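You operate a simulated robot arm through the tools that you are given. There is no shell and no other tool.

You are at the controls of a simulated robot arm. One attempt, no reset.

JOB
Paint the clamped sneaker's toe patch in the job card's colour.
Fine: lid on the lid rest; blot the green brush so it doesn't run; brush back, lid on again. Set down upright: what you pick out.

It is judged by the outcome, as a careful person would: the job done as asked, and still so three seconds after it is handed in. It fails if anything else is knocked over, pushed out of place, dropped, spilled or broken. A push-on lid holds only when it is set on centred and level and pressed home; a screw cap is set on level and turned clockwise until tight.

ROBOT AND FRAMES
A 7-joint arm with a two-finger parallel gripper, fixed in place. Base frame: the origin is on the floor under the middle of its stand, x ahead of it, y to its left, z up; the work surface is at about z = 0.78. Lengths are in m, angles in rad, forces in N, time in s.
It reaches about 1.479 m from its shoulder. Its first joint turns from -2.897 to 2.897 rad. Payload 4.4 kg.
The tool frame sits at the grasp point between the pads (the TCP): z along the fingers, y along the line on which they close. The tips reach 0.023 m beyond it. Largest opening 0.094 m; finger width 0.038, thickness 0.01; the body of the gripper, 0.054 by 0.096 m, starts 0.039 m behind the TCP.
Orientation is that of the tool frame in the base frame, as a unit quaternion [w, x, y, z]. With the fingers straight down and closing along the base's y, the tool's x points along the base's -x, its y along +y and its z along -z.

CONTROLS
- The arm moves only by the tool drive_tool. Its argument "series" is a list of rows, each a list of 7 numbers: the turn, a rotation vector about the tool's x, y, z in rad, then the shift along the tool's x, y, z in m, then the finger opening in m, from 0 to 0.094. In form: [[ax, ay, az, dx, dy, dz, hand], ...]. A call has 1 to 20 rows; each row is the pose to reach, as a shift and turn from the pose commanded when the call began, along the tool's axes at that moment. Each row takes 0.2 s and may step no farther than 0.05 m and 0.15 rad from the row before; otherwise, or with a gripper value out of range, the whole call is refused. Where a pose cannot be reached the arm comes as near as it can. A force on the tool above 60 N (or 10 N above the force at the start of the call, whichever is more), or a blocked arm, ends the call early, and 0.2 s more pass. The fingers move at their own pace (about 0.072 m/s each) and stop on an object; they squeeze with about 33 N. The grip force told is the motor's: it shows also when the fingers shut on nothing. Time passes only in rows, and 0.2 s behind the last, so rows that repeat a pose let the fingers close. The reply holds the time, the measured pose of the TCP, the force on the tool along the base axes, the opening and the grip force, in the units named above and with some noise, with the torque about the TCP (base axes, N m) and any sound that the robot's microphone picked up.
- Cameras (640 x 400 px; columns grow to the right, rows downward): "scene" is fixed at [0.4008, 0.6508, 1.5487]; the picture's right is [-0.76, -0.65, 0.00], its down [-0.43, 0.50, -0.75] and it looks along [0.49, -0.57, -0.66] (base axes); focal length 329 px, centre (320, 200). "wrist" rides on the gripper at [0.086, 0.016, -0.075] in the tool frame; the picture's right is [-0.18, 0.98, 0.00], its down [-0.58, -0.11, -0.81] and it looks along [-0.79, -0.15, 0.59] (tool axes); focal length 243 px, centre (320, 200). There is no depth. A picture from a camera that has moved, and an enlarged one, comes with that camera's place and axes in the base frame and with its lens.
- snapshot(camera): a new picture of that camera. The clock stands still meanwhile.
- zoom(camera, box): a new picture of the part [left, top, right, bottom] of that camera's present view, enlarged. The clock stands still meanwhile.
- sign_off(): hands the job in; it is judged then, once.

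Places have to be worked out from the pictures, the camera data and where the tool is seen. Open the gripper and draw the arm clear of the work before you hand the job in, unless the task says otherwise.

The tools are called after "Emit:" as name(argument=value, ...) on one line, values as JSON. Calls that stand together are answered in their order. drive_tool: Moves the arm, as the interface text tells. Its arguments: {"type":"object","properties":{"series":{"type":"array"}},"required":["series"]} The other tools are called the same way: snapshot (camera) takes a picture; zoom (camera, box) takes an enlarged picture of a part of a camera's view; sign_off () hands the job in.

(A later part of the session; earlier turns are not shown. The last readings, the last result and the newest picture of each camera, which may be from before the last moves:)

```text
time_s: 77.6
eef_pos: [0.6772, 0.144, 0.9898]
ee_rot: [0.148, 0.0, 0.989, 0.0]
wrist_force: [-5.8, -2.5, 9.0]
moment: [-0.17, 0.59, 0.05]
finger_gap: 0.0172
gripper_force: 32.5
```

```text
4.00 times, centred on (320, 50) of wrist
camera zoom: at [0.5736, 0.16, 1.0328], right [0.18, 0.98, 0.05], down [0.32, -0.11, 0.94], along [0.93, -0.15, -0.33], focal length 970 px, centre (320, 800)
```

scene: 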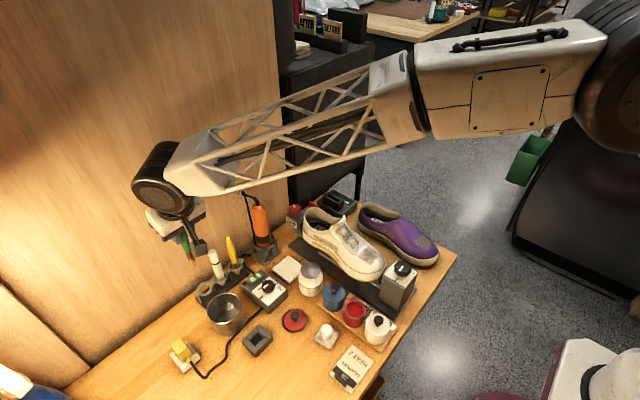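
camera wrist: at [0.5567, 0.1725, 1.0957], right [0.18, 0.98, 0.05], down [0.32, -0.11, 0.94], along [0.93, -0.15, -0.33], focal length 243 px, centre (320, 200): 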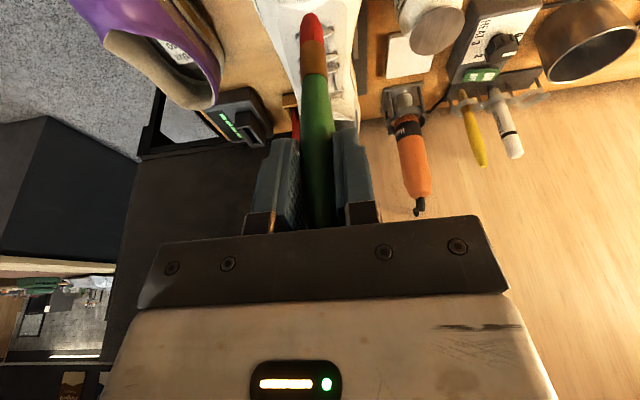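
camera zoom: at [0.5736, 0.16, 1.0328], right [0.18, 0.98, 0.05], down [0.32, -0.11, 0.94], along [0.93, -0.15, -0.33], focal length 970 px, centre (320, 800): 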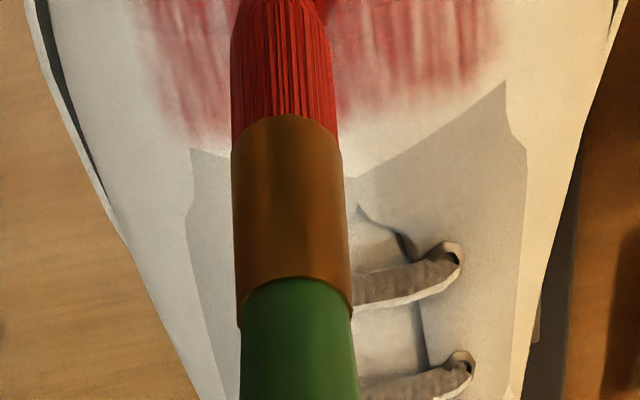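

The drag tilted the brush a little along x; a stroke in the opposite direction will bring it back. Next stroke at y≈0.135 toward −x, lightly.

Emit:
drive_tool(series=[[0, 0, 0, -0.0009, 0, -0.0029, 0.0], [0, 0, 0, -0.0041, -0.008, 0.0002, 0.0], [0, 0, 0, -0.003, -0.008, 0.0039, 0.0], [0, 0, 0, 0.0047, -0.008, 0.0017, 0.0], [0, 0, 0, 0.0124, -0.008, -0.0004, 0.0], [0, 0, 0, 0.0201, -0.008, -0.0026, 0.0], [0, 0, 0, 0.028, -0.008, -0.004, 0.0], [0, 0, 0, 0.0352, -0.008, -0.0046, 0.0]])

Emit:
zoom(camera="scene", box=[345, 225, 405, 285])

Emit:
zoom(camera="wrist", box=[240, 0, 400, 100])

```text
time_s: 79.4
eef_pos: [0.6433, 0.1357, 0.9836]
ee_rot: [0.149, -0.001, 0.989, 0.0]
wrist_force: [-0.3, -0.3, -0.1]
moment: [-0.01, -0.02, 0.01]
finger_gap: 0.0169
gripper_force: 32.9
```

```text
6.67 times, centred on (375, 255) of scene
camera zoom: at [0.4008, 0.6508, 1.5487], right [-0.76, -0.65, 0.0], down [-0.43, 0.5, -0.75], along [0.49, -0.57, -0.66], focal length 2194 px, centre (-47, -167)
```

zoom: 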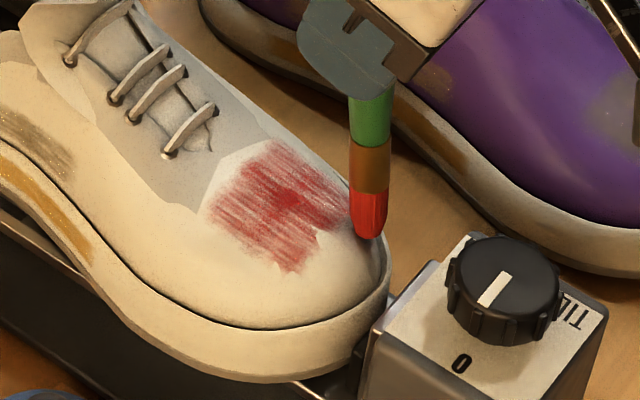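

```text
4.00 times, centred on (320, 50) of wrist
camera zoom: at [0.5392, 0.1527, 1.0273], right [0.18, 0.98, 0.05], down [0.32, -0.11, 0.94], along [0.93, -0.15, -0.33], focal length 970 px, centre (320, 800)
```

zoom: 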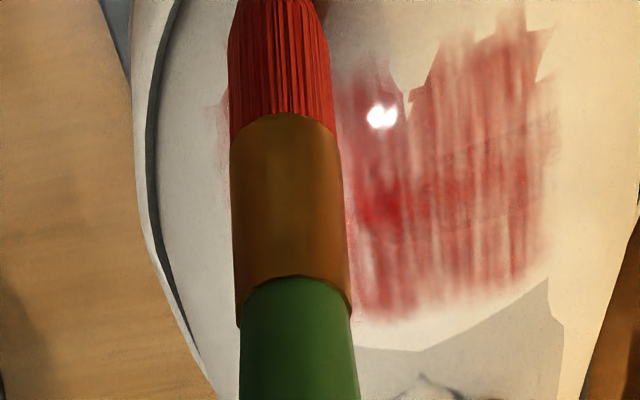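

I back off to the viewing pose to judge the coverage.

Emit:
drive_tool(series=[[0, 0, 0, -0.003, 0.0, -0.0096, 0.0], [0, 0, 0, -0.0089, 0.0, -0.0287, 0.0], [0, 0, 0, 0.0102, -0.01, -0.0633, 0.0], [0, 0, 0, 0.044, -0.0255, -0.0932, 0.0], [0, 0, 0, 0.0512, -0.0255, -0.1115, 0.0], [0, 0, 0, 0.0512, -0.0255, -0.1115, 0.0]])

Emit:
zoom(camera="wrist", box=[330, 0, 420, 80])

Emit:
zoom(camera="scene", box=[350, 235, 395, 275])

Emit:
snapshot(camera="wrist")

```text
time_s: 80.8
eef_pos: [0.5616, 0.1089, 1.0734]
ee_rot: [0.149, -0.001, 0.989, 0.0]
wrist_force: [0.2, 0.1, -0.8]
moment: [-0.01, 0.0, 0.01]
finger_gap: 0.0169
gripper_force: 33.2
```

```text
5.00 times, centred on (375, 40) of wrist
camera zoom: at [0.4576, 0.1264, 1.1161], right [0.18, 0.98, 0.05], down [0.32, -0.11, 0.94], along [0.93, -0.15, -0.33], focal length 1213 px, centre (45, 1000)
```

zoom: 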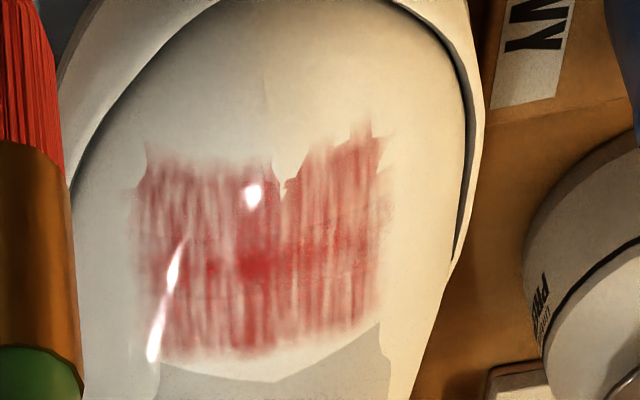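

```text
10.00 times, centred on (372, 255) of scene
camera zoom: at [0.4008, 0.6508, 1.5487], right [-0.76, -0.65, 0.0], down [-0.43, 0.5, -0.75], along [0.49, -0.57, -0.66], focal length 3291 px, centre (-205, -350)
```

zoom: 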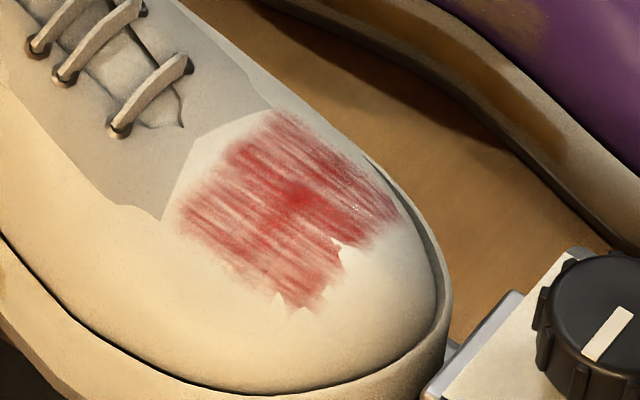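

```text
taken
camera wrist: at [0.4576, 0.1264, 1.1161], right [0.18, 0.98, 0.05], down [0.32, -0.11, 0.94], along [0.93, -0.15, -0.33], focal length 243 px, centre (320, 200)
```

wrist: 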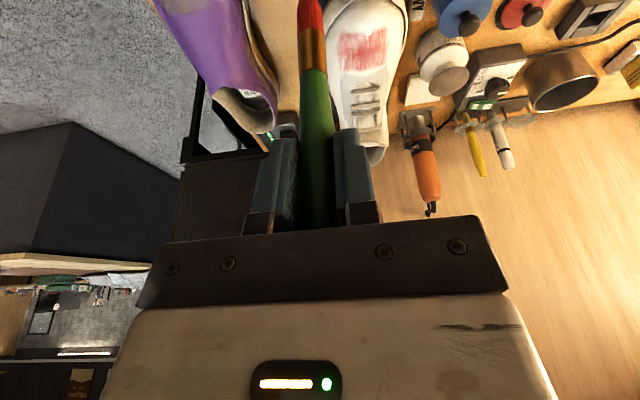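

Most of the patch is red; the +y edge, far edge and near-left are thinner. I add a stroke along the +y side (tip y≈0.173), starting beyond the far edge and pulling toward −x (which also straightens the brush).

Emit:
drive_tool(series=[[0, 0, 0, -0.0334, 0.02, 0.0103, 0.0], [0, 0, 0, -0.0669, 0.04, 0.0207, 0.0], [0, 0, 0, -0.0925, 0.055, 0.0392, 0.0], [0, 0, 0, -0.1151, 0.0635, 0.0671, 0.0], [0, 0, 0, -0.1048, 0.0635, 0.1005, 0.0], [0, 0, 0, -0.1009, 0.0635, 0.113, 0.0], [0, 0, 0, -0.0997, 0.0635, 0.1168, 0.0], [0, 0, 0, -0.0997, 0.0635, 0.1168, 0.0]])

Emit:
zoom(camera="scene", box=[345, 225, 405, 285])

```text
time_s: 82.6
eef_pos: [0.6876, 0.1756, 0.9916]
ee_rot: [0.149, -0.001, 0.989, 0.001]
wrist_force: [0.5, 0.7, -1.6]
moment: [0.0, 0.0, 0.01]
finger_gap: 0.0173
gripper_force: 33.4
```

```text
6.67 times, centred on (375, 255) of scene
camera zoom: at [0.4008, 0.6508, 1.5487], right [-0.76, -0.65, 0.0], down [-0.43, 0.5, -0.75], along [0.49, -0.57, -0.66], focal length 2194 px, centre (-47, -167)
```

zoom: 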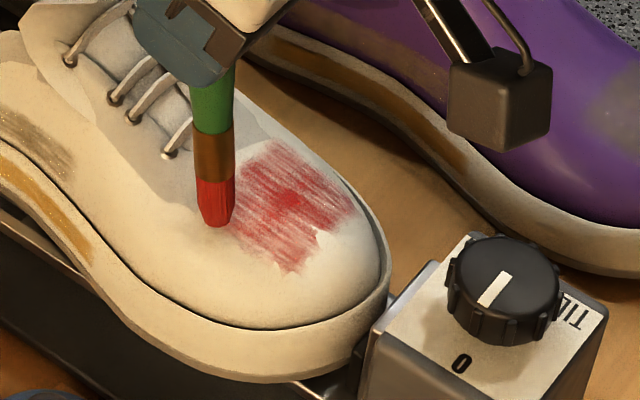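

Tip is at the +y/far corner of the patch and not touching yet. I step down.

Emit:
drive_tool(series=[[0, 0, 0, 0.0004, 0, 0.0014, 0.0], [0, 0, 0, 0.0004, 0, 0.0014, 0.0]])

Emit:
drive_tool(series=[[0, 0, 0, 0.0004, 0, 0.0014, 0.0], [0, 0, 0, 0.0004, 0, 0.0014, 0.0]])

Emit:
drive_tool(series=[[0, 0, 0, 0.0003, 0, 0.001, 0.0], [0, 0, 0, 0.0003, 0, 0.001, 0.0]])

```text
time_s: 83.2
eef_pos: [0.688, 0.1739, 0.9898]
ee_rot: [0.149, 0.0, 0.989, 0.0]
wrist_force: [-0.9, 0.4, -0.6]
moment: [0.01, -0.04, -0.01]
finger_gap: 0.0169
gripper_force: 32.6
```

```text
time_s: 83.8
eef_pos: [0.6887, 0.1736, 0.9895]
ee_rot: [0.149, 0.0, 0.989, 0.0]
wrist_force: [-0.5, -0.2, -1.4]
moment: [0.02, 0.0, 0.03]
finger_gap: 0.0169
gripper_force: 32.6
```

```text
time_s: 84.4
eef_pos: [0.6892, 0.1748, 0.9894]
ee_rot: [0.15, 0.0, 0.989, 0.0]
wrist_force: [-1.6, -0.2, 4.0]
moment: [0.0, 0.09, -0.02]
finger_gap: 0.017
gripper_force: 33.1
```

Contact (4 N). Stroke along the +y side toward −x.

Emit:
drive_tool(series=[[0, 0, 0, 0.0001, 0, 0.0005, 0.0], [0, 0, 0, 0.0069, 0, -0.0015, 0.0], [0, 0, 0, 0.0136, 0, -0.0033, 0.0], [0, 0, 0, 0.0204, 0, -0.0052, 0.0], [0, 0, 0, 0.0272, 0, -0.0066, 0.0], [0, 0, 0, 0.0343, 0, -0.0074, 0.0], [0, 0, 0, 0.0404, 0, -0.0081, 0.0]])

Emit:
zoom(camera="scene", box=[345, 225, 405, 285])

Emit:
zoom(camera="wrist", box=[240, 0, 400, 100])

```text
time_s: 86.0
eef_pos: [0.6509, 0.1735, 0.9864]
ee_rot: [0.149, 0.0, 0.989, 0.0]
wrist_force: [-0.3, 0.1, 0.4]
moment: [0.03, 0.0, 0.01]
finger_gap: 0.0174
gripper_force: 32.9
```

```text
6.67 times, centred on (375, 255) of scene
camera zoom: at [0.4008, 0.6508, 1.5487], right [-0.76, -0.65, 0.0], down [-0.43, 0.5, -0.75], along [0.49, -0.57, -0.66], focal length 2194 px, centre (-47, -167)
```

zoom: 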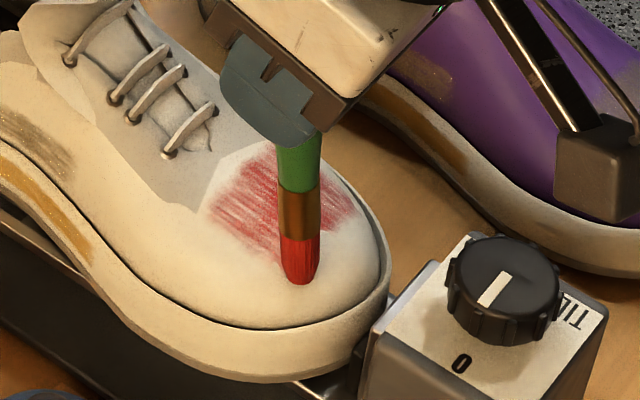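

```text
4.00 times, centred on (320, 50) of wrist
camera zoom: at [0.5465, 0.1898, 1.0292], right [0.18, 0.98, 0.05], down [0.32, -0.11, 0.94], along [0.93, -0.15, -0.33], focal length 970 px, centre (320, 800)
```

zoom: 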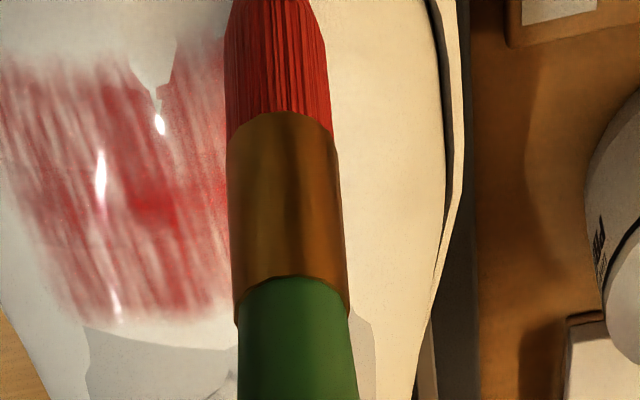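

Good. Now the −y edge: I lift over to tip y≈0.130 at the far end and find the surface there.

Emit:
drive_tool(series=[[0, 0, 0, -0.0035, 0, -0.0115, 0.0], [0, 0, 0, -0.0274, -0.02, -0.0041, 0.0], [0, 0, 0, -0.0455, -0.045, 0.0015, 0.0], [0, 0, 0, -0.0432, -0.045, 0.0092, 0.0], [0, 0, 0, -0.0427, -0.045, 0.0109, 0.0], [0, 0, 0, -0.0427, -0.045, 0.0109, 0.0]])

Emit:
zoom(camera="scene", box=[345, 225, 405, 285])

```text
time_s: 87.4
eef_pos: [0.6942, 0.128, 0.9874]
ee_rot: [0.15, 0.0, 0.989, 0.0]
wrist_force: [-4.6, -2.1, 11.2]
moment: [-0.25, 0.66, 0.07]
finger_gap: 0.0176
gripper_force: 33.0
```

```text
6.67 times, centred on (375, 255) of scene
camera zoom: at [0.4008, 0.6508, 1.5487], right [-0.76, -0.65, 0.0], down [-0.43, 0.5, -0.75], along [0.49, -0.57, -0.66], focal length 2194 px, centre (-47, -167)
```

zoom: 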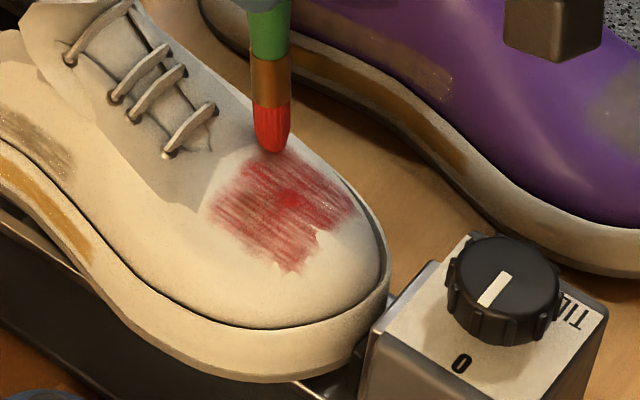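

Contact (11 N) at the far −y corner; stroke toward −x along this edge.

Emit:
drive_tool(series=[[0, 0, 0, 0.0068, 0, -0.0018, 0.0], [0, 0, 0, 0.0136, 0, -0.0033, 0.0], [0, 0, 0, 0.0205, 0, -0.0049, 0.0], [0, 0, 0, 0.0274, 0, -0.0062, 0.0], [0, 0, 0, 0.0344, 0, -0.0071, 0.0], [0, 0, 0, 0.0406, 0, -0.0077, 0.0]])

Emit:
zoom(camera="scene", box=[345, 225, 405, 285])

Emit:
zoom(camera="wrist", box=[240, 0, 400, 100])

```text
time_s: 88.8
eef_pos: [0.6526, 0.1275, 0.9818]
ee_rot: [0.149, 0.001, 0.989, 0.0]
wrist_force: [0.5, 0.3, -0.5]
moment: [0.04, -0.02, 0.01]
finger_gap: 0.0174
gripper_force: 32.7
```

```text
6.67 times, centred on (375, 255) of scene
camera zoom: at [0.4008, 0.6508, 1.5487], right [-0.76, -0.65, 0.0], down [-0.43, 0.5, -0.75], along [0.49, -0.57, -0.66], focal length 2194 px, centre (-47, -167)
```

zoom: 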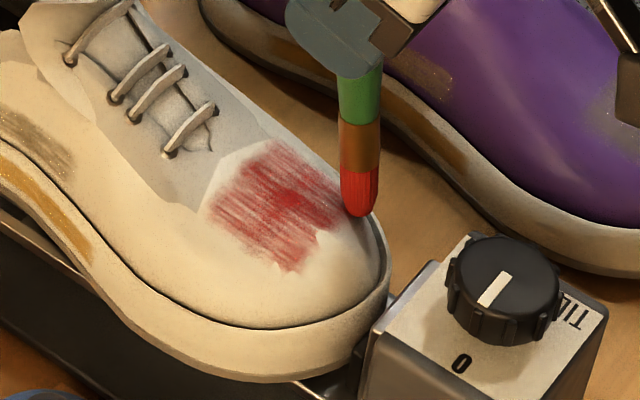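

```text
4.00 times, centred on (320, 50) of wrist
camera zoom: at [0.5488, 0.1458, 1.0265], right [0.18, 0.98, 0.05], down [0.32, -0.11, 0.94], along [0.93, -0.15, -0.33], focal length 970 px, centre (320, 800)
```

zoom: 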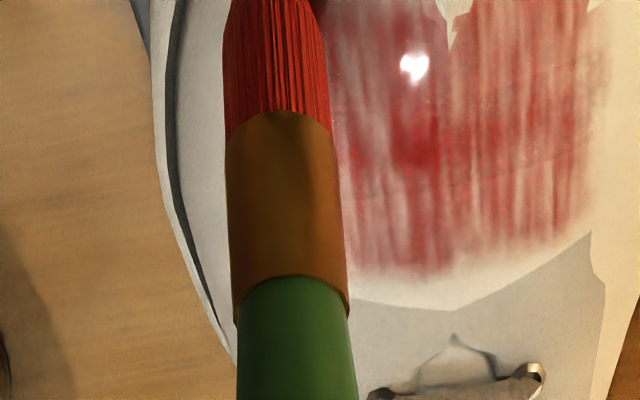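

Nearly all red. For the near edge at +y (lost contact earlier) I'll touch at tip ≈(0.650, 0.168) and stroke there too.

Emit:
drive_tool(series=[[0, 0, 0, -0.0041, 0, -0.0134, 0.0], [0, 0, 0, -0.0089, 0.02, -0.0119, 0.0], [0, 0, 0, -0.0127, 0.0385, -0.0107, 0.0], [0, 0, 0, -0.0111, 0.0385, -0.0055, 0.0], [0, 0, 0, -0.0108, 0.0385, -0.0046, 0.0], [0, 0, 0, -0.0108, 0.0385, -0.0046, 0.0]])

Emit:
zoom(camera="scene", box=[345, 225, 405, 285])

```text
time_s: 90.2
eef_pos: [0.6623, 0.1676, 0.9886]
ee_rot: [0.149, 0.0, 0.989, 0.0]
wrist_force: [0.7, 0.3, -0.7]
moment: [0.01, -0.06, 0.01]
finger_gap: 0.0176
gripper_force: 33.3
```

```text
6.67 times, centred on (375, 255) of scene
camera zoom: at [0.4008, 0.6508, 1.5487], right [-0.76, -0.65, 0.0], down [-0.43, 0.5, -0.75], along [0.49, -0.57, -0.66], focal length 2194 px, centre (-47, -167)
```

zoom: 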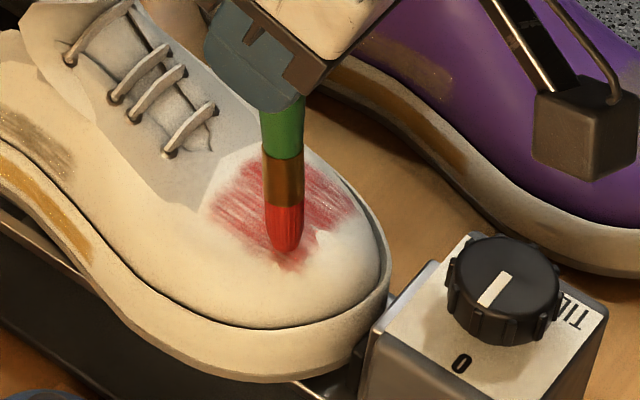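

Emit:
drive_tool(series=[[0, 0, 0, 0.0004, 0, 0.0014, 0.0], [0, 0, 0, 0.0004, 0, 0.0014, 0.0]])

Emit:
drive_tool(series=[[0, 0, 0, 0.0004, 0, 0.0014, 0.0], [0, 0, 0, 0.0004, 0, 0.0014, 0.0]])

Emit:
drive_tool(series=[[0, 0, 0, 0.0003, 0, 0.001, 0.0], [0, 0, 0, 0.0003, 0, 0.001, 0.0]])

```text
time_s: 90.8
eef_pos: [0.6621, 0.1677, 0.9886]
ee_rot: [0.15, 0.0, 0.989, 0.0]
wrist_force: [1.0, -0.1, -0.1]
moment: [0.0, 0.04, -0.01]
finger_gap: 0.0175
gripper_force: 33.1
```

```text
time_s: 91.4
eef_pos: [0.6611, 0.1666, 0.9879]
ee_rot: [0.149, -0.001, 0.989, 0.0]
wrist_force: [0.2, -0.7, -0.7]
moment: [0.02, 0.01, -0.01]
finger_gap: 0.0177
gripper_force: 32.8
```

```text
time_s: 92.0
eef_pos: [0.662, 0.1678, 0.9854]
ee_rot: [0.15, 0.0, 0.989, 0.0]
wrist_force: [-0.3, 1.5, 6.2]
moment: [0.1, 0.08, -0.01]
finger_gap: 0.0174
gripper_force: 33.0
```

Contact (6 N) on the near +y corner; a short stroke toward −x.

Emit:
drive_tool(series=[[0, 0, 0, 0.0002, 0, 0.0005, 0.0], [0, 0, 0, 0.0031, 0, -0.0001, 0.0], [0, 0, 0, 0.0062, 0, -0.0001, 0.0], [0, 0, 0, 0.0095, 0, 0.0002, 0.0]])

Emit:
drive_tool(series=[[0, 0, 0, -0.003, 0.0, -0.0096, 0.0], [0, 0, 0, -0.0089, -0.01, -0.0287, 0.0], [0, 0, 0, 0.0102, -0.03, -0.0633, 0.0], [0, 0, 0, 0.044, -0.05, -0.0932, 0.0], [0, 0, 0, 0.0512, -0.0575, -0.1115, 0.0], [0, 0, 0, 0.0512, -0.0575, -0.1115, 0.0]])

Emit:
zoom(camera="wrist", box=[330, 0, 420, 80])

Emit:
zoom(camera="scene", box=[350, 235, 395, 275])

Emit:
zoom(camera="wrist", box=[240, 0, 400, 100])

```text
time_s: 93.0
eef_pos: [0.6527, 0.1671, 0.9826]
ee_rot: [0.151, 0.0, 0.989, 0.0]
wrist_force: [5.9, 5.8, 24.5]
moment: [0.57, -0.35, -0.1]
finger_gap: 0.0176
gripper_force: 33.4
```

```text
time_s: 94.4
eef_pos: [0.57, 0.1103, 1.0766]
ee_rot: [0.15, 0.0, 0.989, 0.001]
wrist_force: [0.5, -0.3, -1.4]
moment: [0.01, 0.0, 0.0]
finger_gap: 0.0177
gripper_force: 32.8
```

```text
5.00 times, centred on (375, 40) of wrist
camera zoom: at [0.4666, 0.1263, 1.1211], right [0.18, 0.98, 0.05], down [0.32, -0.11, 0.94], along [0.93, -0.15, -0.33], focal length 1213 px, centre (45, 1000)
```

zoom: 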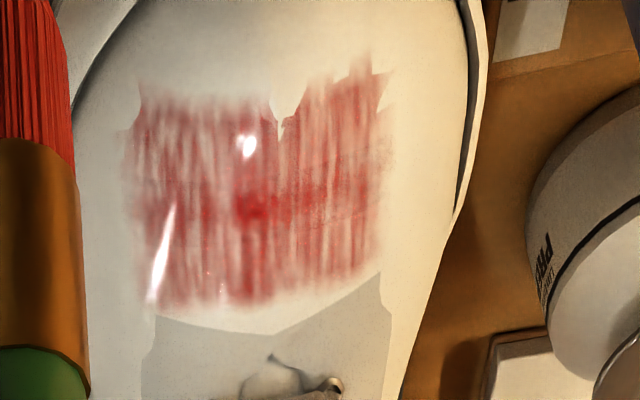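

```text
10.00 times, centred on (372, 255) of scene
camera zoom: at [0.4008, 0.6508, 1.5487], right [-0.76, -0.65, 0.0], down [-0.43, 0.5, -0.75], along [0.49, -0.57, -0.66], focal length 3291 px, centre (-205, -350)
```

zoom: 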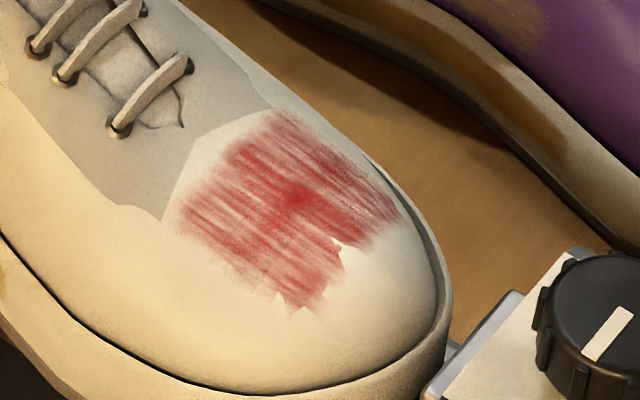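

```text
4.00 times, centred on (320, 50) of wrist
camera zoom: at [0.4666, 0.1263, 1.1211], right [0.18, 0.98, 0.05], down [0.32, -0.11, 0.94], along [0.93, -0.15, -0.33], focal length 970 px, centre (320, 800)
```

zoom: 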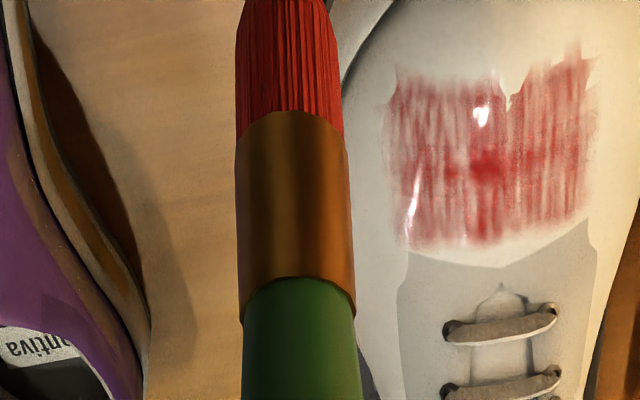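

The picture is unchanged from before the last strokes: the whole scuffed area carries the scarlet with no grey left, so the patch is saturated. Now I take the brush back to its rack, moving at height to above the green slot.

Emit:
drive_tool(series=[[0, 0, 0, -0.0295, 0.0305, 0.0091, 0.0], [0, 0, 0, -0.059, 0.0611, 0.0183, 0.0], [0, 0, 0, -0.0885, 0.0916, 0.0274, 0.0], [0, 0, 0, -0.118, 0.1222, 0.0365, 0.0], [0, 0, 0, -0.1475, 0.1527, 0.0457, 0.0], [0, 0, 0, -0.177, 0.1833, 0.0548, 0.0], [0, 0, 0, -0.2066, 0.2138, 0.0639, 0.0], [0, 0, 0, -0.2361, 0.2443, 0.0731, 0.0], [0, 0, 0, -0.2656, 0.2749, 0.0822, 0.0], [0, 0, 0, -0.2951, 0.3054, 0.0913, 0.0], [0, 0, 0, -0.3246, 0.336, 0.1005, 0.0], [0, 0, 0, -0.3541, 0.3665, 0.1096, 0.0], [0, 0, 0, -0.3541, 0.3665, 0.1096, 0.0]])

Emit:
snapshot(camera="wrist")

Emit:
zoom(camera="scene", box=[160, 200, 260, 300])

Emit:
zoom(camera="wrist", box=[240, 0, 400, 100])

```text
time_s: 97.2
eef_pos: [0.9401, 0.4737, 1.0738]
ee_rot: [0.149, 0.0, 0.989, 0.0]
wrist_force: [-0.6, 0.6, -0.6]
moment: [0.04, 0.01, -0.01]
finger_gap: 0.0175
gripper_force: 33.3
```

```text
taken
camera wrist: at [0.8358, 0.4908, 1.1172], right [0.18, 0.98, 0.05], down [0.32, -0.11, 0.94], along [0.93, -0.15, -0.33], focal length 243 px, centre (320, 200)
```

wrist: 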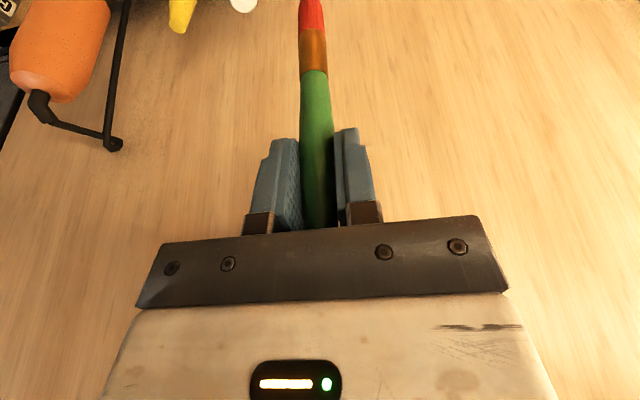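

```text
4.00 times, centred on (210, 250) of scene
camera zoom: at [0.4008, 0.6508, 1.5487], right [-0.76, -0.65, 0.0], down [-0.43, 0.5, -0.75], along [0.49, -0.57, -0.66], focal length 1316 px, centre (760, 0)
```

zoom: 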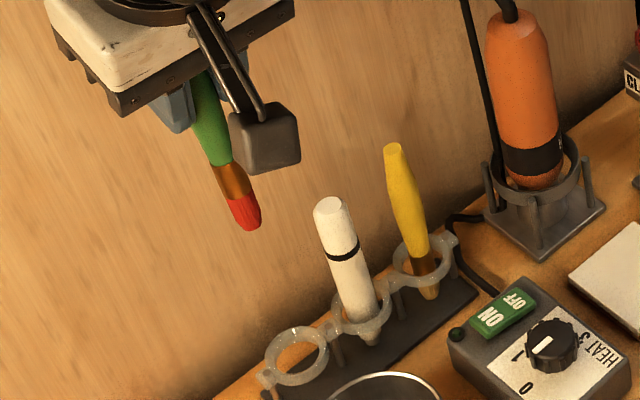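

```text
4.00 times, centred on (320, 50) of wrist
camera zoom: at [0.8358, 0.4908, 1.1172], right [0.18, 0.98, 0.05], down [0.32, -0.11, 0.94], along [0.93, -0.15, -0.33], focal length 970 px, centre (320, 800)
```

zoom: 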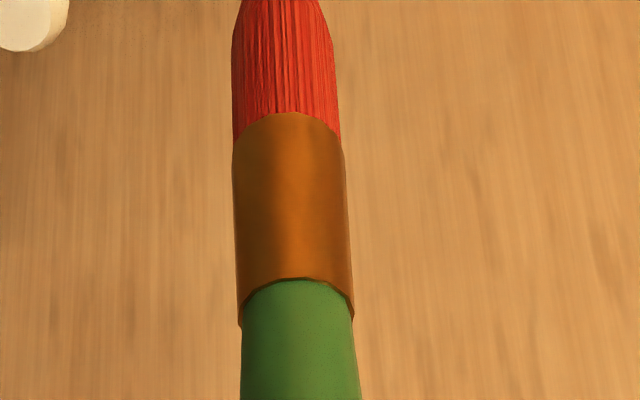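

From the wrist view I estimate the brush leans ~0.125 rad (tip toward −x) and ~0.03 rad in y within the grip. I rotate the tool to make the brush vertical and check.

Emit:
drive_tool(series=[[0.015, -0.0625, 0, 0, 0, 0, 0.0], [0.03, -0.125, 0, 0, 0, 0, 0.0], [0.03, -0.125, 0, 0, 0, 0, 0.0]])

Emit:
snapshot(camera="wrist")

Emit:
zoom(camera="scene", box=[160, 200, 260, 300])

```text
time_s: 98.0
eef_pos: [0.9404, 0.4754, 1.0735]
ee_rot: [0.211, 0.002, 0.977, -0.016]
wrist_force: [0.1, 0.3, -0.4]
moment: [0.0, -0.01, 0.01]
finger_gap: 0.0176
gripper_force: 32.9
```

```text
taken
camera wrist: at [0.8318, 0.4939, 1.1039], right [0.18, 0.98, 0.05], down [0.2, -0.08, 0.98], along [0.96, -0.16, -0.21], focal length 243 px, centre (320, 200)
```

wrist: 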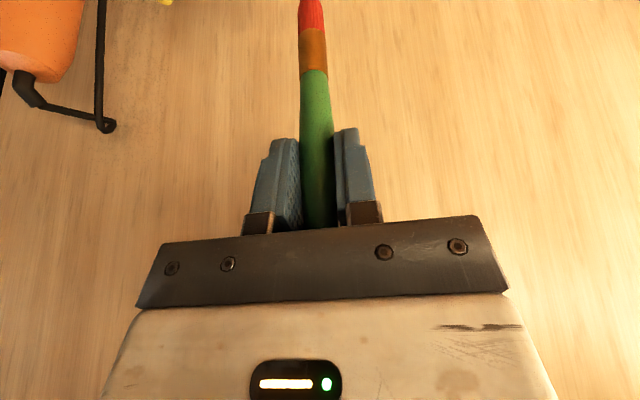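

```text
4.00 times, centred on (210, 250) of scene
camera zoom: at [0.4008, 0.6508, 1.5487], right [-0.76, -0.65, 0.0], down [-0.43, 0.5, -0.75], along [0.49, -0.57, -0.66], focal length 1316 px, centre (760, 0)
```

zoom: 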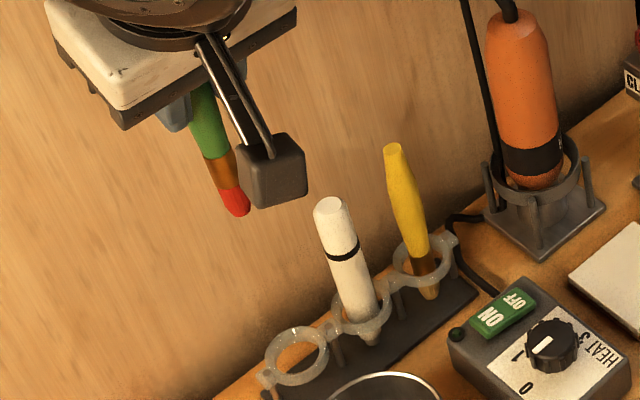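

The brush now hangs plumb: its tip appears exactly where I predict for (0.942, 0.476), and the empty ring is right below. I descend until the tip is just above the ring.

Emit:
drive_tool(series=[[0, 0, 0, 0.0165, 0.0012, 0.0364, 0.0], [0, 0, 0, 0.033, 0.0024, 0.0727, 0.0], [0, 0, 0, 0.0454, 0.0033, 0.1, 0.0], [0, 0, 0, 0.0536, 0.004, 0.1182, 0.0], [0, 0, 0, 0.0536, 0.004, 0.1182, 0.0]])

Emit:
zoom(camera="scene", box=[180, 240, 260, 320])

Emit:
snapshot(camera="wrist")

```text
time_s: 99.2
eef_pos: [0.9417, 0.4762, 0.9454]
ee_rot: [0.212, 0.003, 0.977, -0.015]
wrist_force: [-0.3, 0.7, -0.2]
moment: [-0.02, 0.0, 0.0]
finger_gap: 0.0174
gripper_force: 32.5
```

```text
5.00 times, centred on (220, 280) of scene
camera zoom: at [0.4008, 0.6508, 1.5487], right [-0.76, -0.65, 0.0], down [-0.43, 0.5, -0.75], along [0.49, -0.57, -0.66], focal length 1646 px, centre (820, -200)
```

zoom: 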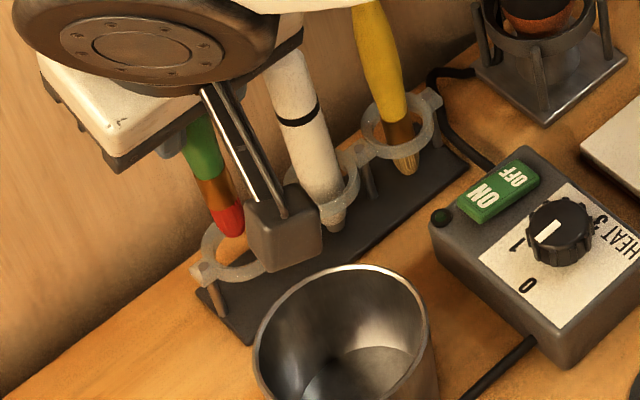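

```text
taken
camera wrist: at [0.8328, 0.4953, 0.9744], right [0.18, 0.98, 0.05], down [0.2, -0.08, 0.98], along [0.96, -0.16, -0.21], focal length 243 px, centre (320, 200)
```

wrist: 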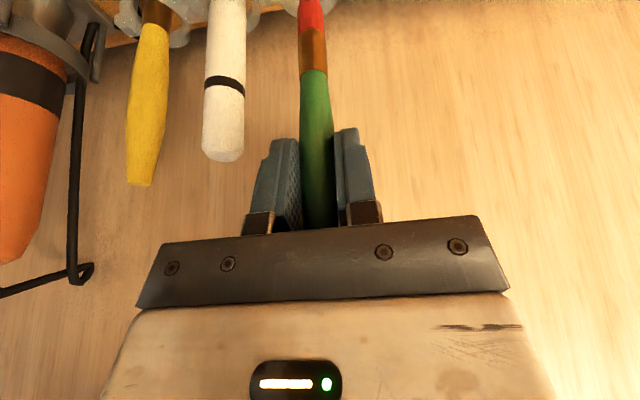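

The tip is entering the ring, perhaps 2 mm toward +x/+y. I nudge it back slightly and lower through the ring while watching the force.

Emit:
drive_tool(series=[[0, 0, 0, 0.0014, -0.001, -0.0006, 0.0], [0, 0, 0, 0.0055, -0.0007, 0.0085, 0.0], [0, 0, 0, 0.0096, -0.0004, 0.0176, 0.0], [0, 0, 0, 0.0096, -0.0004, 0.0176, 0.0]])

Emit:
zoom(camera="scene", box=[180, 240, 260, 320])

Emit:
zoom(camera="wrist", box=[240, 0, 400, 100])

```text
time_s: 100.2
eef_pos: [0.9405, 0.4749, 0.9247]
ee_rot: [0.211, 0.002, 0.977, -0.014]
wrist_force: [0.3, -0.4, 0.0]
moment: [0.01, -0.01, 0.03]
finger_gap: 0.0172
gripper_force: 32.6
```

```text
5.00 times, centred on (220, 280) of scene
camera zoom: at [0.4008, 0.6508, 1.5487], right [-0.76, -0.65, 0.0], down [-0.43, 0.5, -0.75], along [0.49, -0.57, -0.66], focal length 1646 px, centre (820, -200)
```

zoom: 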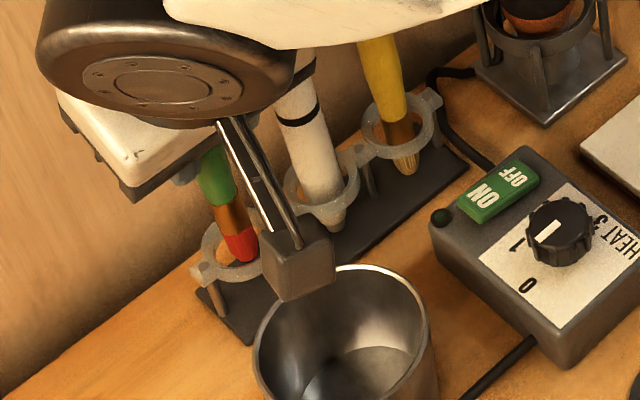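

```text
4.00 times, centred on (320, 50) of wrist
camera zoom: at [0.8308, 0.4947, 0.9547], right [0.18, 0.98, 0.05], down [0.2, -0.08, 0.98], along [0.96, -0.16, -0.21], focal length 970 px, centre (320, 800)
```

zoom: 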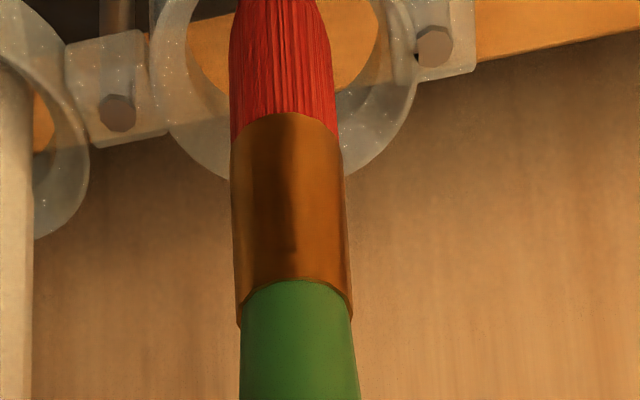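

The brush is centred in the ring with no contact force. I keep lowering.

Emit:
drive_tool(series=[[0, 0, 0, 0.0041, 0.0003, 0.0091, 0.0], [0, 0, 0, 0.0082, 0.0006, 0.0182, 0.0], [0, 0, 0, 0.0082, 0.0006, 0.0182, 0.0]])

Emit:
zoom(camera="scene", box=[180, 240, 260, 320])

Emit:
zoom(camera="wrist", box=[240, 0, 400, 100])

```text
time_s: 101.0
eef_pos: [0.9384, 0.4749, 0.9039]
ee_rot: [0.211, 0.002, 0.977, -0.015]
wrist_force: [0.2, -1.0, -0.3]
moment: [-0.03, 0.0, 0.01]
finger_gap: 0.0178
gripper_force: 33.1
```

```text
5.00 times, centred on (220, 280) of scene
camera zoom: at [0.4008, 0.6508, 1.5487], right [-0.76, -0.65, 0.0], down [-0.43, 0.5, -0.75], along [0.49, -0.57, -0.66], focal length 1646 px, centre (820, -200)
```

zoom: 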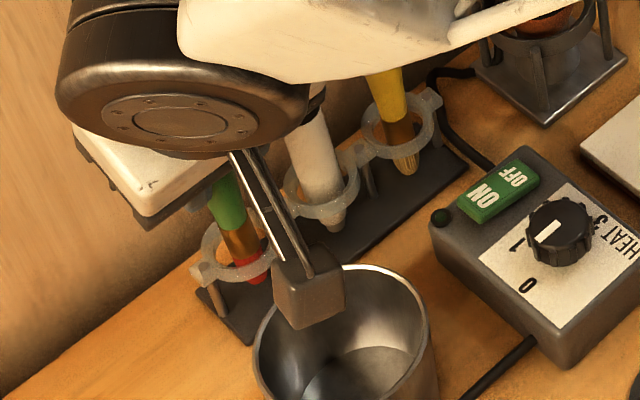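

```text
4.00 times, centred on (320, 50) of wrist
camera zoom: at [0.8301, 0.4947, 0.9345], right [0.18, 0.98, 0.05], down [0.2, -0.08, 0.98], along [0.96, -0.16, -0.21], focal length 970 px, centre (320, 800)
```

zoom: 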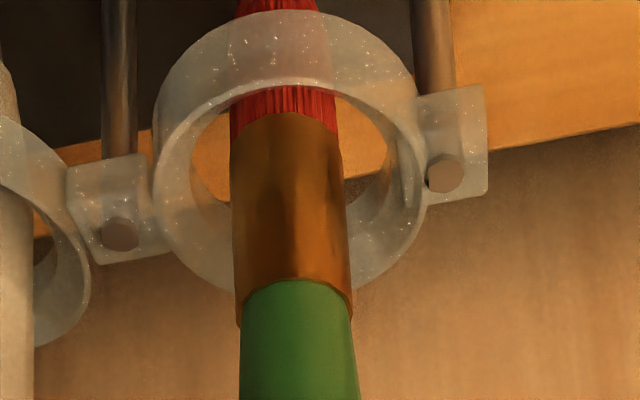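

Going well. Last centimetre in small steps until the bristles touch the base.

Emit:
drive_tool(series=[[0, 0, 0, 0.0016, 0.0001, 0.0036, 0.0], [0, 0, 0, 0.0029, 0.0002, 0.0064, 0.0], [0, 0, 0, 0.0029, 0.0002, 0.0064, 0.0]])

Emit:
drive_tool(series=[[0, 0, 0, 0.0008, 0.0001, 0.0018, 0.0], [0, 0, 0, 0.0008, 0.0001, 0.0018, 0.0]])

Emit:
drive_tool(series=[[0, 0, 0, 0.0008, 0.0001, 0.0018, 0.0], [0, 0, 0, 0.0008, 0.0001, 0.0018, 0.0]])

```text
time_s: 101.8
eef_pos: [0.9384, 0.4758, 0.8966]
ee_rot: [0.211, 0.003, 0.977, -0.015]
wrist_force: [-0.5, 0.1, -0.9]
moment: [0.0, 0.0, -0.03]
finger_gap: 0.0174
gripper_force: 33.0
```

```text
time_s: 102.4
eef_pos: [0.9374, 0.4764, 0.8945]
ee_rot: [0.21, 0.003, 0.978, -0.015]
wrist_force: [-0.7, -0.7, -0.7]
moment: [0.02, 0.02, 0.0]
finger_gap: 0.0176
gripper_force: 32.5
```

```text
time_s: 103.0
eef_pos: [0.9411, 0.4758, 0.8926]
ee_rot: [0.211, 0.002, 0.977, -0.015]
wrist_force: [0.1, -0.2, -0.6]
moment: [-0.02, 0.01, -0.04]
finger_gap: 0.0174
gripper_force: 33.3
```

Emit:
drive_tool(series=[[0, 0, 0, 0.0006, 0, 0.0014, 0.0], [0, 0, 0, 0.0006, 0, 0.0014, 0.0]])

Emit:
zoom(camera="wrist", box=[240, 0, 400, 100])

Emit:
zoom(camera="scene", box=[180, 230, 260, 320])

```text
time_s: 103.6
eef_pos: [0.9389, 0.4765, 0.8922]
ee_rot: [0.211, 0.002, 0.977, -0.014]
wrist_force: [-1.2, 0.1, 10.2]
moment: [-0.04, 0.04, 0.0]
finger_gap: 0.0174
gripper_force: 32.9
```

```text
4.00 times, centred on (320, 50) of wrist
camera zoom: at [0.831, 0.4944, 0.9222], right [0.18, 0.98, 0.05], down [0.19, -0.08, 0.98], along [0.96, -0.16, -0.21], focal length 970 px, centre (320, 800)
```

zoom: 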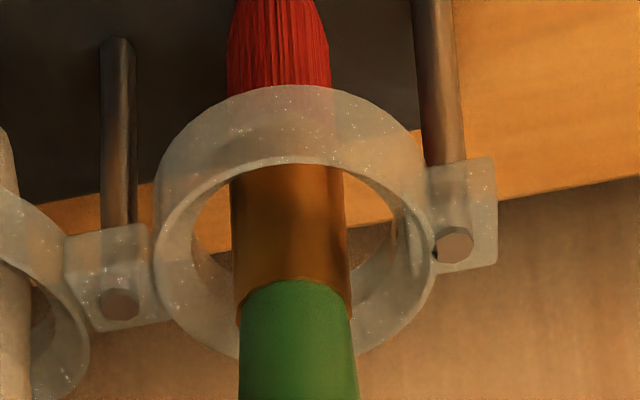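

```text
4.44 times, centred on (220, 275) of scene
camera zoom: at [0.4008, 0.6508, 1.5487], right [-0.76, -0.65, 0.0], down [-0.43, 0.5, -0.75], along [0.49, -0.57, -0.66], focal length 1463 px, centre (764, -133)
```

zoom: 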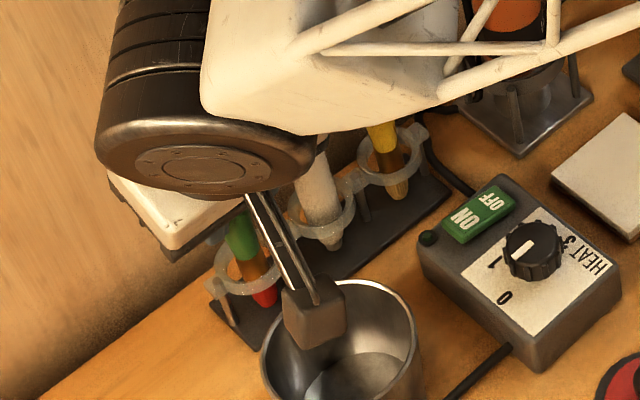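

Bristles rest on the base (10 N). I ease up half a millimetre, open the fingers gently and wait.

Emit:
drive_tool(series=[[0, 0, 0, -0.0002, 0, -0.0005, 0.0], [0, 0, 0, -0.0002, 0, -0.0005, 0.02], [0, 0, 0, -0.0002, 0, -0.0005, 0.026], [0, 0, 0, -0.0002, 0, -0.0005, 0.034], [0, 0, 0, -0.0002, 0, -0.0005, 0.034]])

Emit:
snapshot(camera="wrist")

```text
time_s: 104.8
eef_pos: [0.9388, 0.4754, 0.8917]
ee_rot: [0.21, 0.003, 0.978, -0.015]
wrist_force: [-0.4, -0.2, 4.6]
moment: [-0.02, -0.02, -0.02]
finger_gap: 0.0343
gripper_force: 0.0
```

```text
taken
camera wrist: at [0.8308, 0.4944, 0.9219], right [0.18, 0.98, 0.05], down [0.2, -0.08, 0.98], along [0.96, -0.16, -0.21], focal length 243 px, centre (320, 200)
```

wrist: 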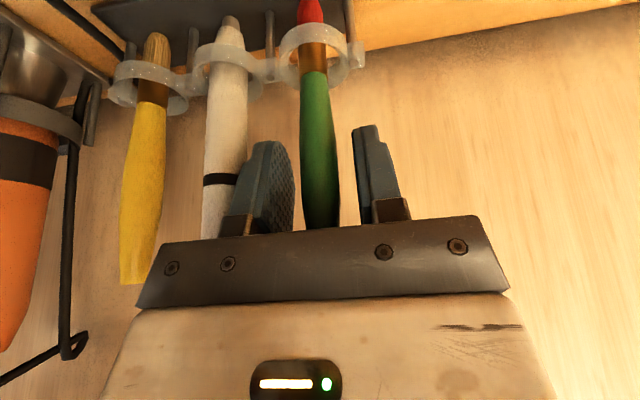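

Released; the brush stands upright in its ring. The remaining 4.6 N is likely the palm on the brush's top end, so I raise vertically, slowly at first.

Emit:
drive_tool(series=[[0, 0, 0, -0.0012, -0.0001, -0.0027, 0.034], [0, 0, 0, -0.0041, -0.0003, -0.0091, 0.034]])

Emit:
snapshot(camera="wrist")

```text
time_s: 105.4
eef_pos: [0.9393, 0.4755, 0.9027]
ee_rot: [0.21, 0.003, 0.978, -0.016]
wrist_force: [-0.1, 0.4, -0.6]
moment: [-0.02, -0.02, -0.04]
finger_gap: 0.034
gripper_force: 0.1
```

```text
taken
camera wrist: at [0.8308, 0.4944, 0.9325], right [0.18, 0.98, 0.05], down [0.2, -0.08, 0.98], along [0.96, -0.16, -0.21], focal length 243 px, centre (320, 200)
```

wrist: 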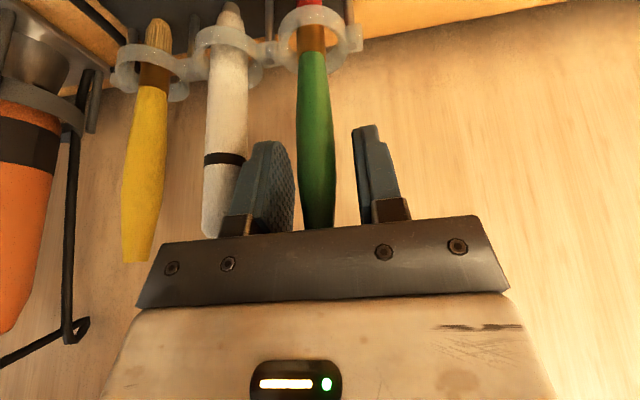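

Free of contact. I open a little more and rise clear.

Emit:
drive_tool(series=[[0, 0, 0, 0, 0, 0, 0.042], [0, 0, 0, -0.0082, -0.0006, -0.0182, 0.042], [0, 0, 0, -0.0247, -0.0018, -0.0545, 0.042], [0, 0, 0, -0.0412, -0.003, -0.0909, 0.042], [0, 0, 0, -0.0577, -0.0043, -0.1273, 0.042], [0, 0, 0, -0.0701, -0.0052, -0.1545, 0.042]])

Emit:
zoom(camera="scene", box=[180, 230, 260, 320])

Emit:
snapshot(camera="wrist")

```text
time_s: 106.8
eef_pos: [0.9391, 0.4778, 1.0704]
ee_rot: [0.21, 0.003, 0.978, -0.015]
wrist_force: [-0.3, 0.5, -0.8]
moment: [0.01, -0.02, -0.01]
finger_gap: 0.0417
gripper_force: 0.0
```

```text
4.44 times, centred on (220, 275) of scene
camera zoom: at [0.4008, 0.6508, 1.5487], right [-0.76, -0.65, 0.0], down [-0.43, 0.5, -0.75], along [0.49, -0.57, -0.66], focal length 1463 px, centre (764, -133)
```

zoom: 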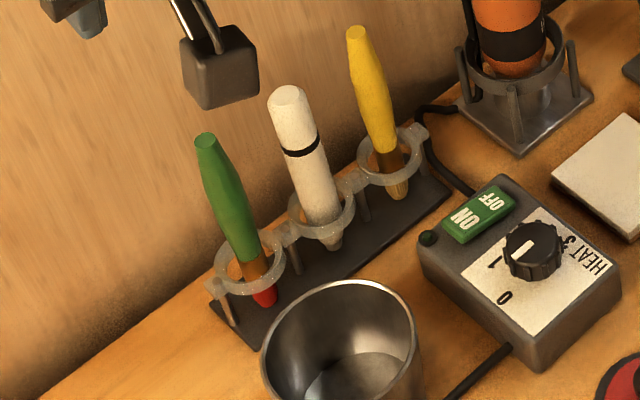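

```text
taken
camera wrist: at [0.8307, 0.4968, 1.1004], right [0.18, 0.98, 0.05], down [0.2, -0.08, 0.98], along [0.96, -0.16, -0.21], focal length 243 px, centre (320, 200)
```

wrist: 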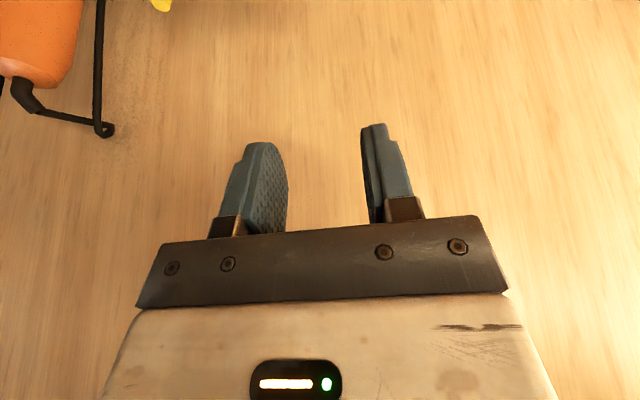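

The green brush stands upright in its slot. Now I return toward the lid, first undoing the tool rotation as I move away from the wall.

Emit:
drive_tool(series=[[-0.01, 0.0417, 0, 0.0304, -0.017, -0.0132, 0.05], [-0.02, 0.0833, 0, 0.0607, -0.0341, -0.0264, 0.05], [-0.03, 0.125, 0, 0.0911, -0.0511, -0.0396, 0.05], [-0.03, 0.125, 0, 0.0911, -0.0511, -0.0396, 0.05]])

Emit:
drive_tool(series=[[0, 0.075, 0, 0.0346, -0.0133, 0.0083, 0.05], [0, 0.15, 0, 0.0691, -0.0266, 0.0165, 0.05], [0, 0.225, 0, 0.1037, -0.0399, 0.0248, 0.05], [0, 0.3, 0, 0.1382, -0.0532, 0.033, 0.05], [0, 0.3, 0, 0.1382, -0.0532, 0.033, 0.05]])

Emit:
snapshot(camera="wrist")

```text
time_s: 107.8
eef_pos: [0.8384, 0.4259, 1.072]
ee_rot: [0.15, 0.0, 0.989, 0.0]
wrist_force: [0.2, -0.4, 0.3]
moment: [0.0, 0.0, -0.02]
finger_gap: 0.0503
gripper_force: 0.0
```

```text
time_s: 109.0
eef_pos: [0.7158, 0.3727, 0.9972]
ee_rot: [0.0, 0.0, 1.0, 0.001]
wrist_force: [0.1, -0.6, 0.3]
moment: [-0.03, 0.05, 0.0]
finger_gap: 0.0501
gripper_force: 0.0
```

```text
taken
camera wrist: at [0.63, 0.3887, 1.0709], right [0.18, 0.98, 0.0], down [0.58, -0.11, 0.81], along [0.79, -0.15, -0.59], focal length 243 px, centre (320, 200)
```

wrist: 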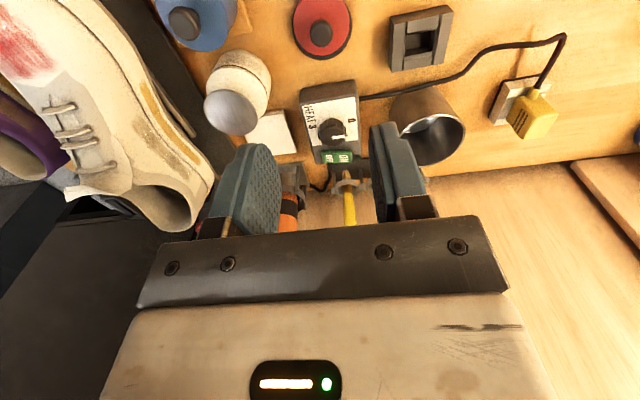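

The lid's knob is directly below. I descend to the same relative grip height as before (TCP z≈0.818).

Emit:
drive_tool(series=[[0, 0, 0, 0, 0, 0.045, 0.05], [0, 0, 0, 0, 0, 0.09, 0.05], [0, 0, 0, 0, 0, 0.135, 0.05], [0, 0, 0, 0, 0, 0.165, 0.05], [0, 0, 0, 0, 0, 0.182, 0.05], [0, 0, 0, 0, 0, 0.182, 0.05]])

Emit:
zoom(camera="wrist", box=[220, 60, 420, 220])

```text
time_s: 110.4
eef_pos: [0.7167, 0.3728, 0.8164]
ee_rot: [0.0, 0.0, 1.0, -0.001]
wrist_force: [0.2, 0.4, 0.1]
moment: [-0.02, -0.02, 0.02]
finger_gap: 0.0499
gripper_force: 0.0
```

```text
2.50 times, centred on (320, 140) of wrist
camera zoom: at [0.631, 0.3895, 0.8896], right [0.18, 0.98, 0.0], down [0.58, -0.11, 0.81], along [0.79, -0.15, -0.59], focal length 606 px, centre (320, 350)
```

zoom: 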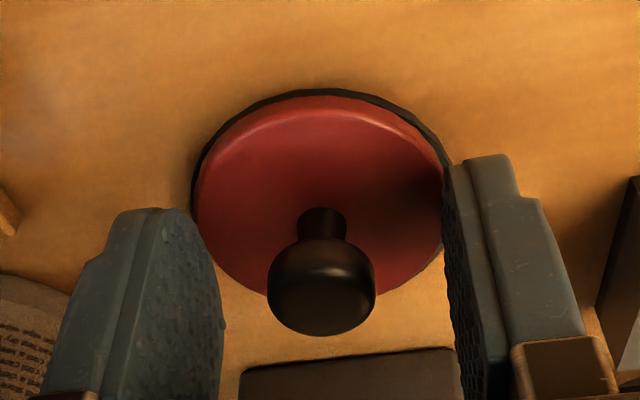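

The knob is centred between the fingers. I close on it.

Emit:
drive_tool(series=[[0, 0, 0, 0, 0, 0, 0.03], [0, 0, 0, 0, 0, 0, 0.015], [0, 0, 0, 0, 0, 0, 0.0], [0, 0, 0, 0, 0, 0, 0.0], [0, 0, 0, 0, 0, 0, 0.0]])

Emit:
zoom(camera="wrist", box=[220, 60, 420, 220])

```text
time_s: 111.6
eef_pos: [0.7169, 0.373, 0.8169]
ee_rot: [0.0, -0.001, 1.0, 0.0]
wrist_force: [0.5, -0.9, 0.3]
moment: [0.0, 0.0, 0.0]
finger_gap: 0.0185
gripper_force: 32.6
```

```text
2.50 times, centred on (320, 140) of wrist
camera zoom: at [0.631, 0.3895, 0.89], right [0.18, 0.98, 0.0], down [0.58, -0.11, 0.81], along [0.79, -0.15, -0.59], focal length 606 px, centre (320, 350)
```

zoom: 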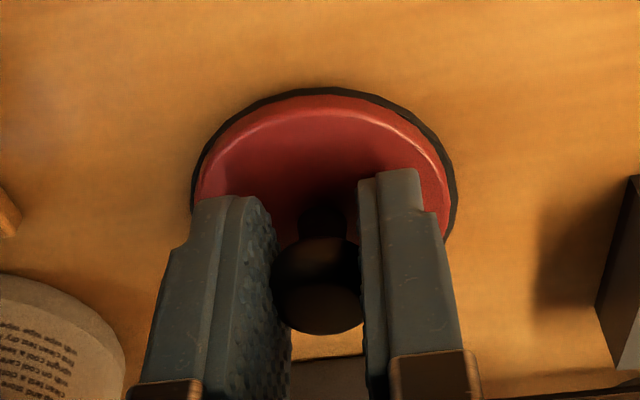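

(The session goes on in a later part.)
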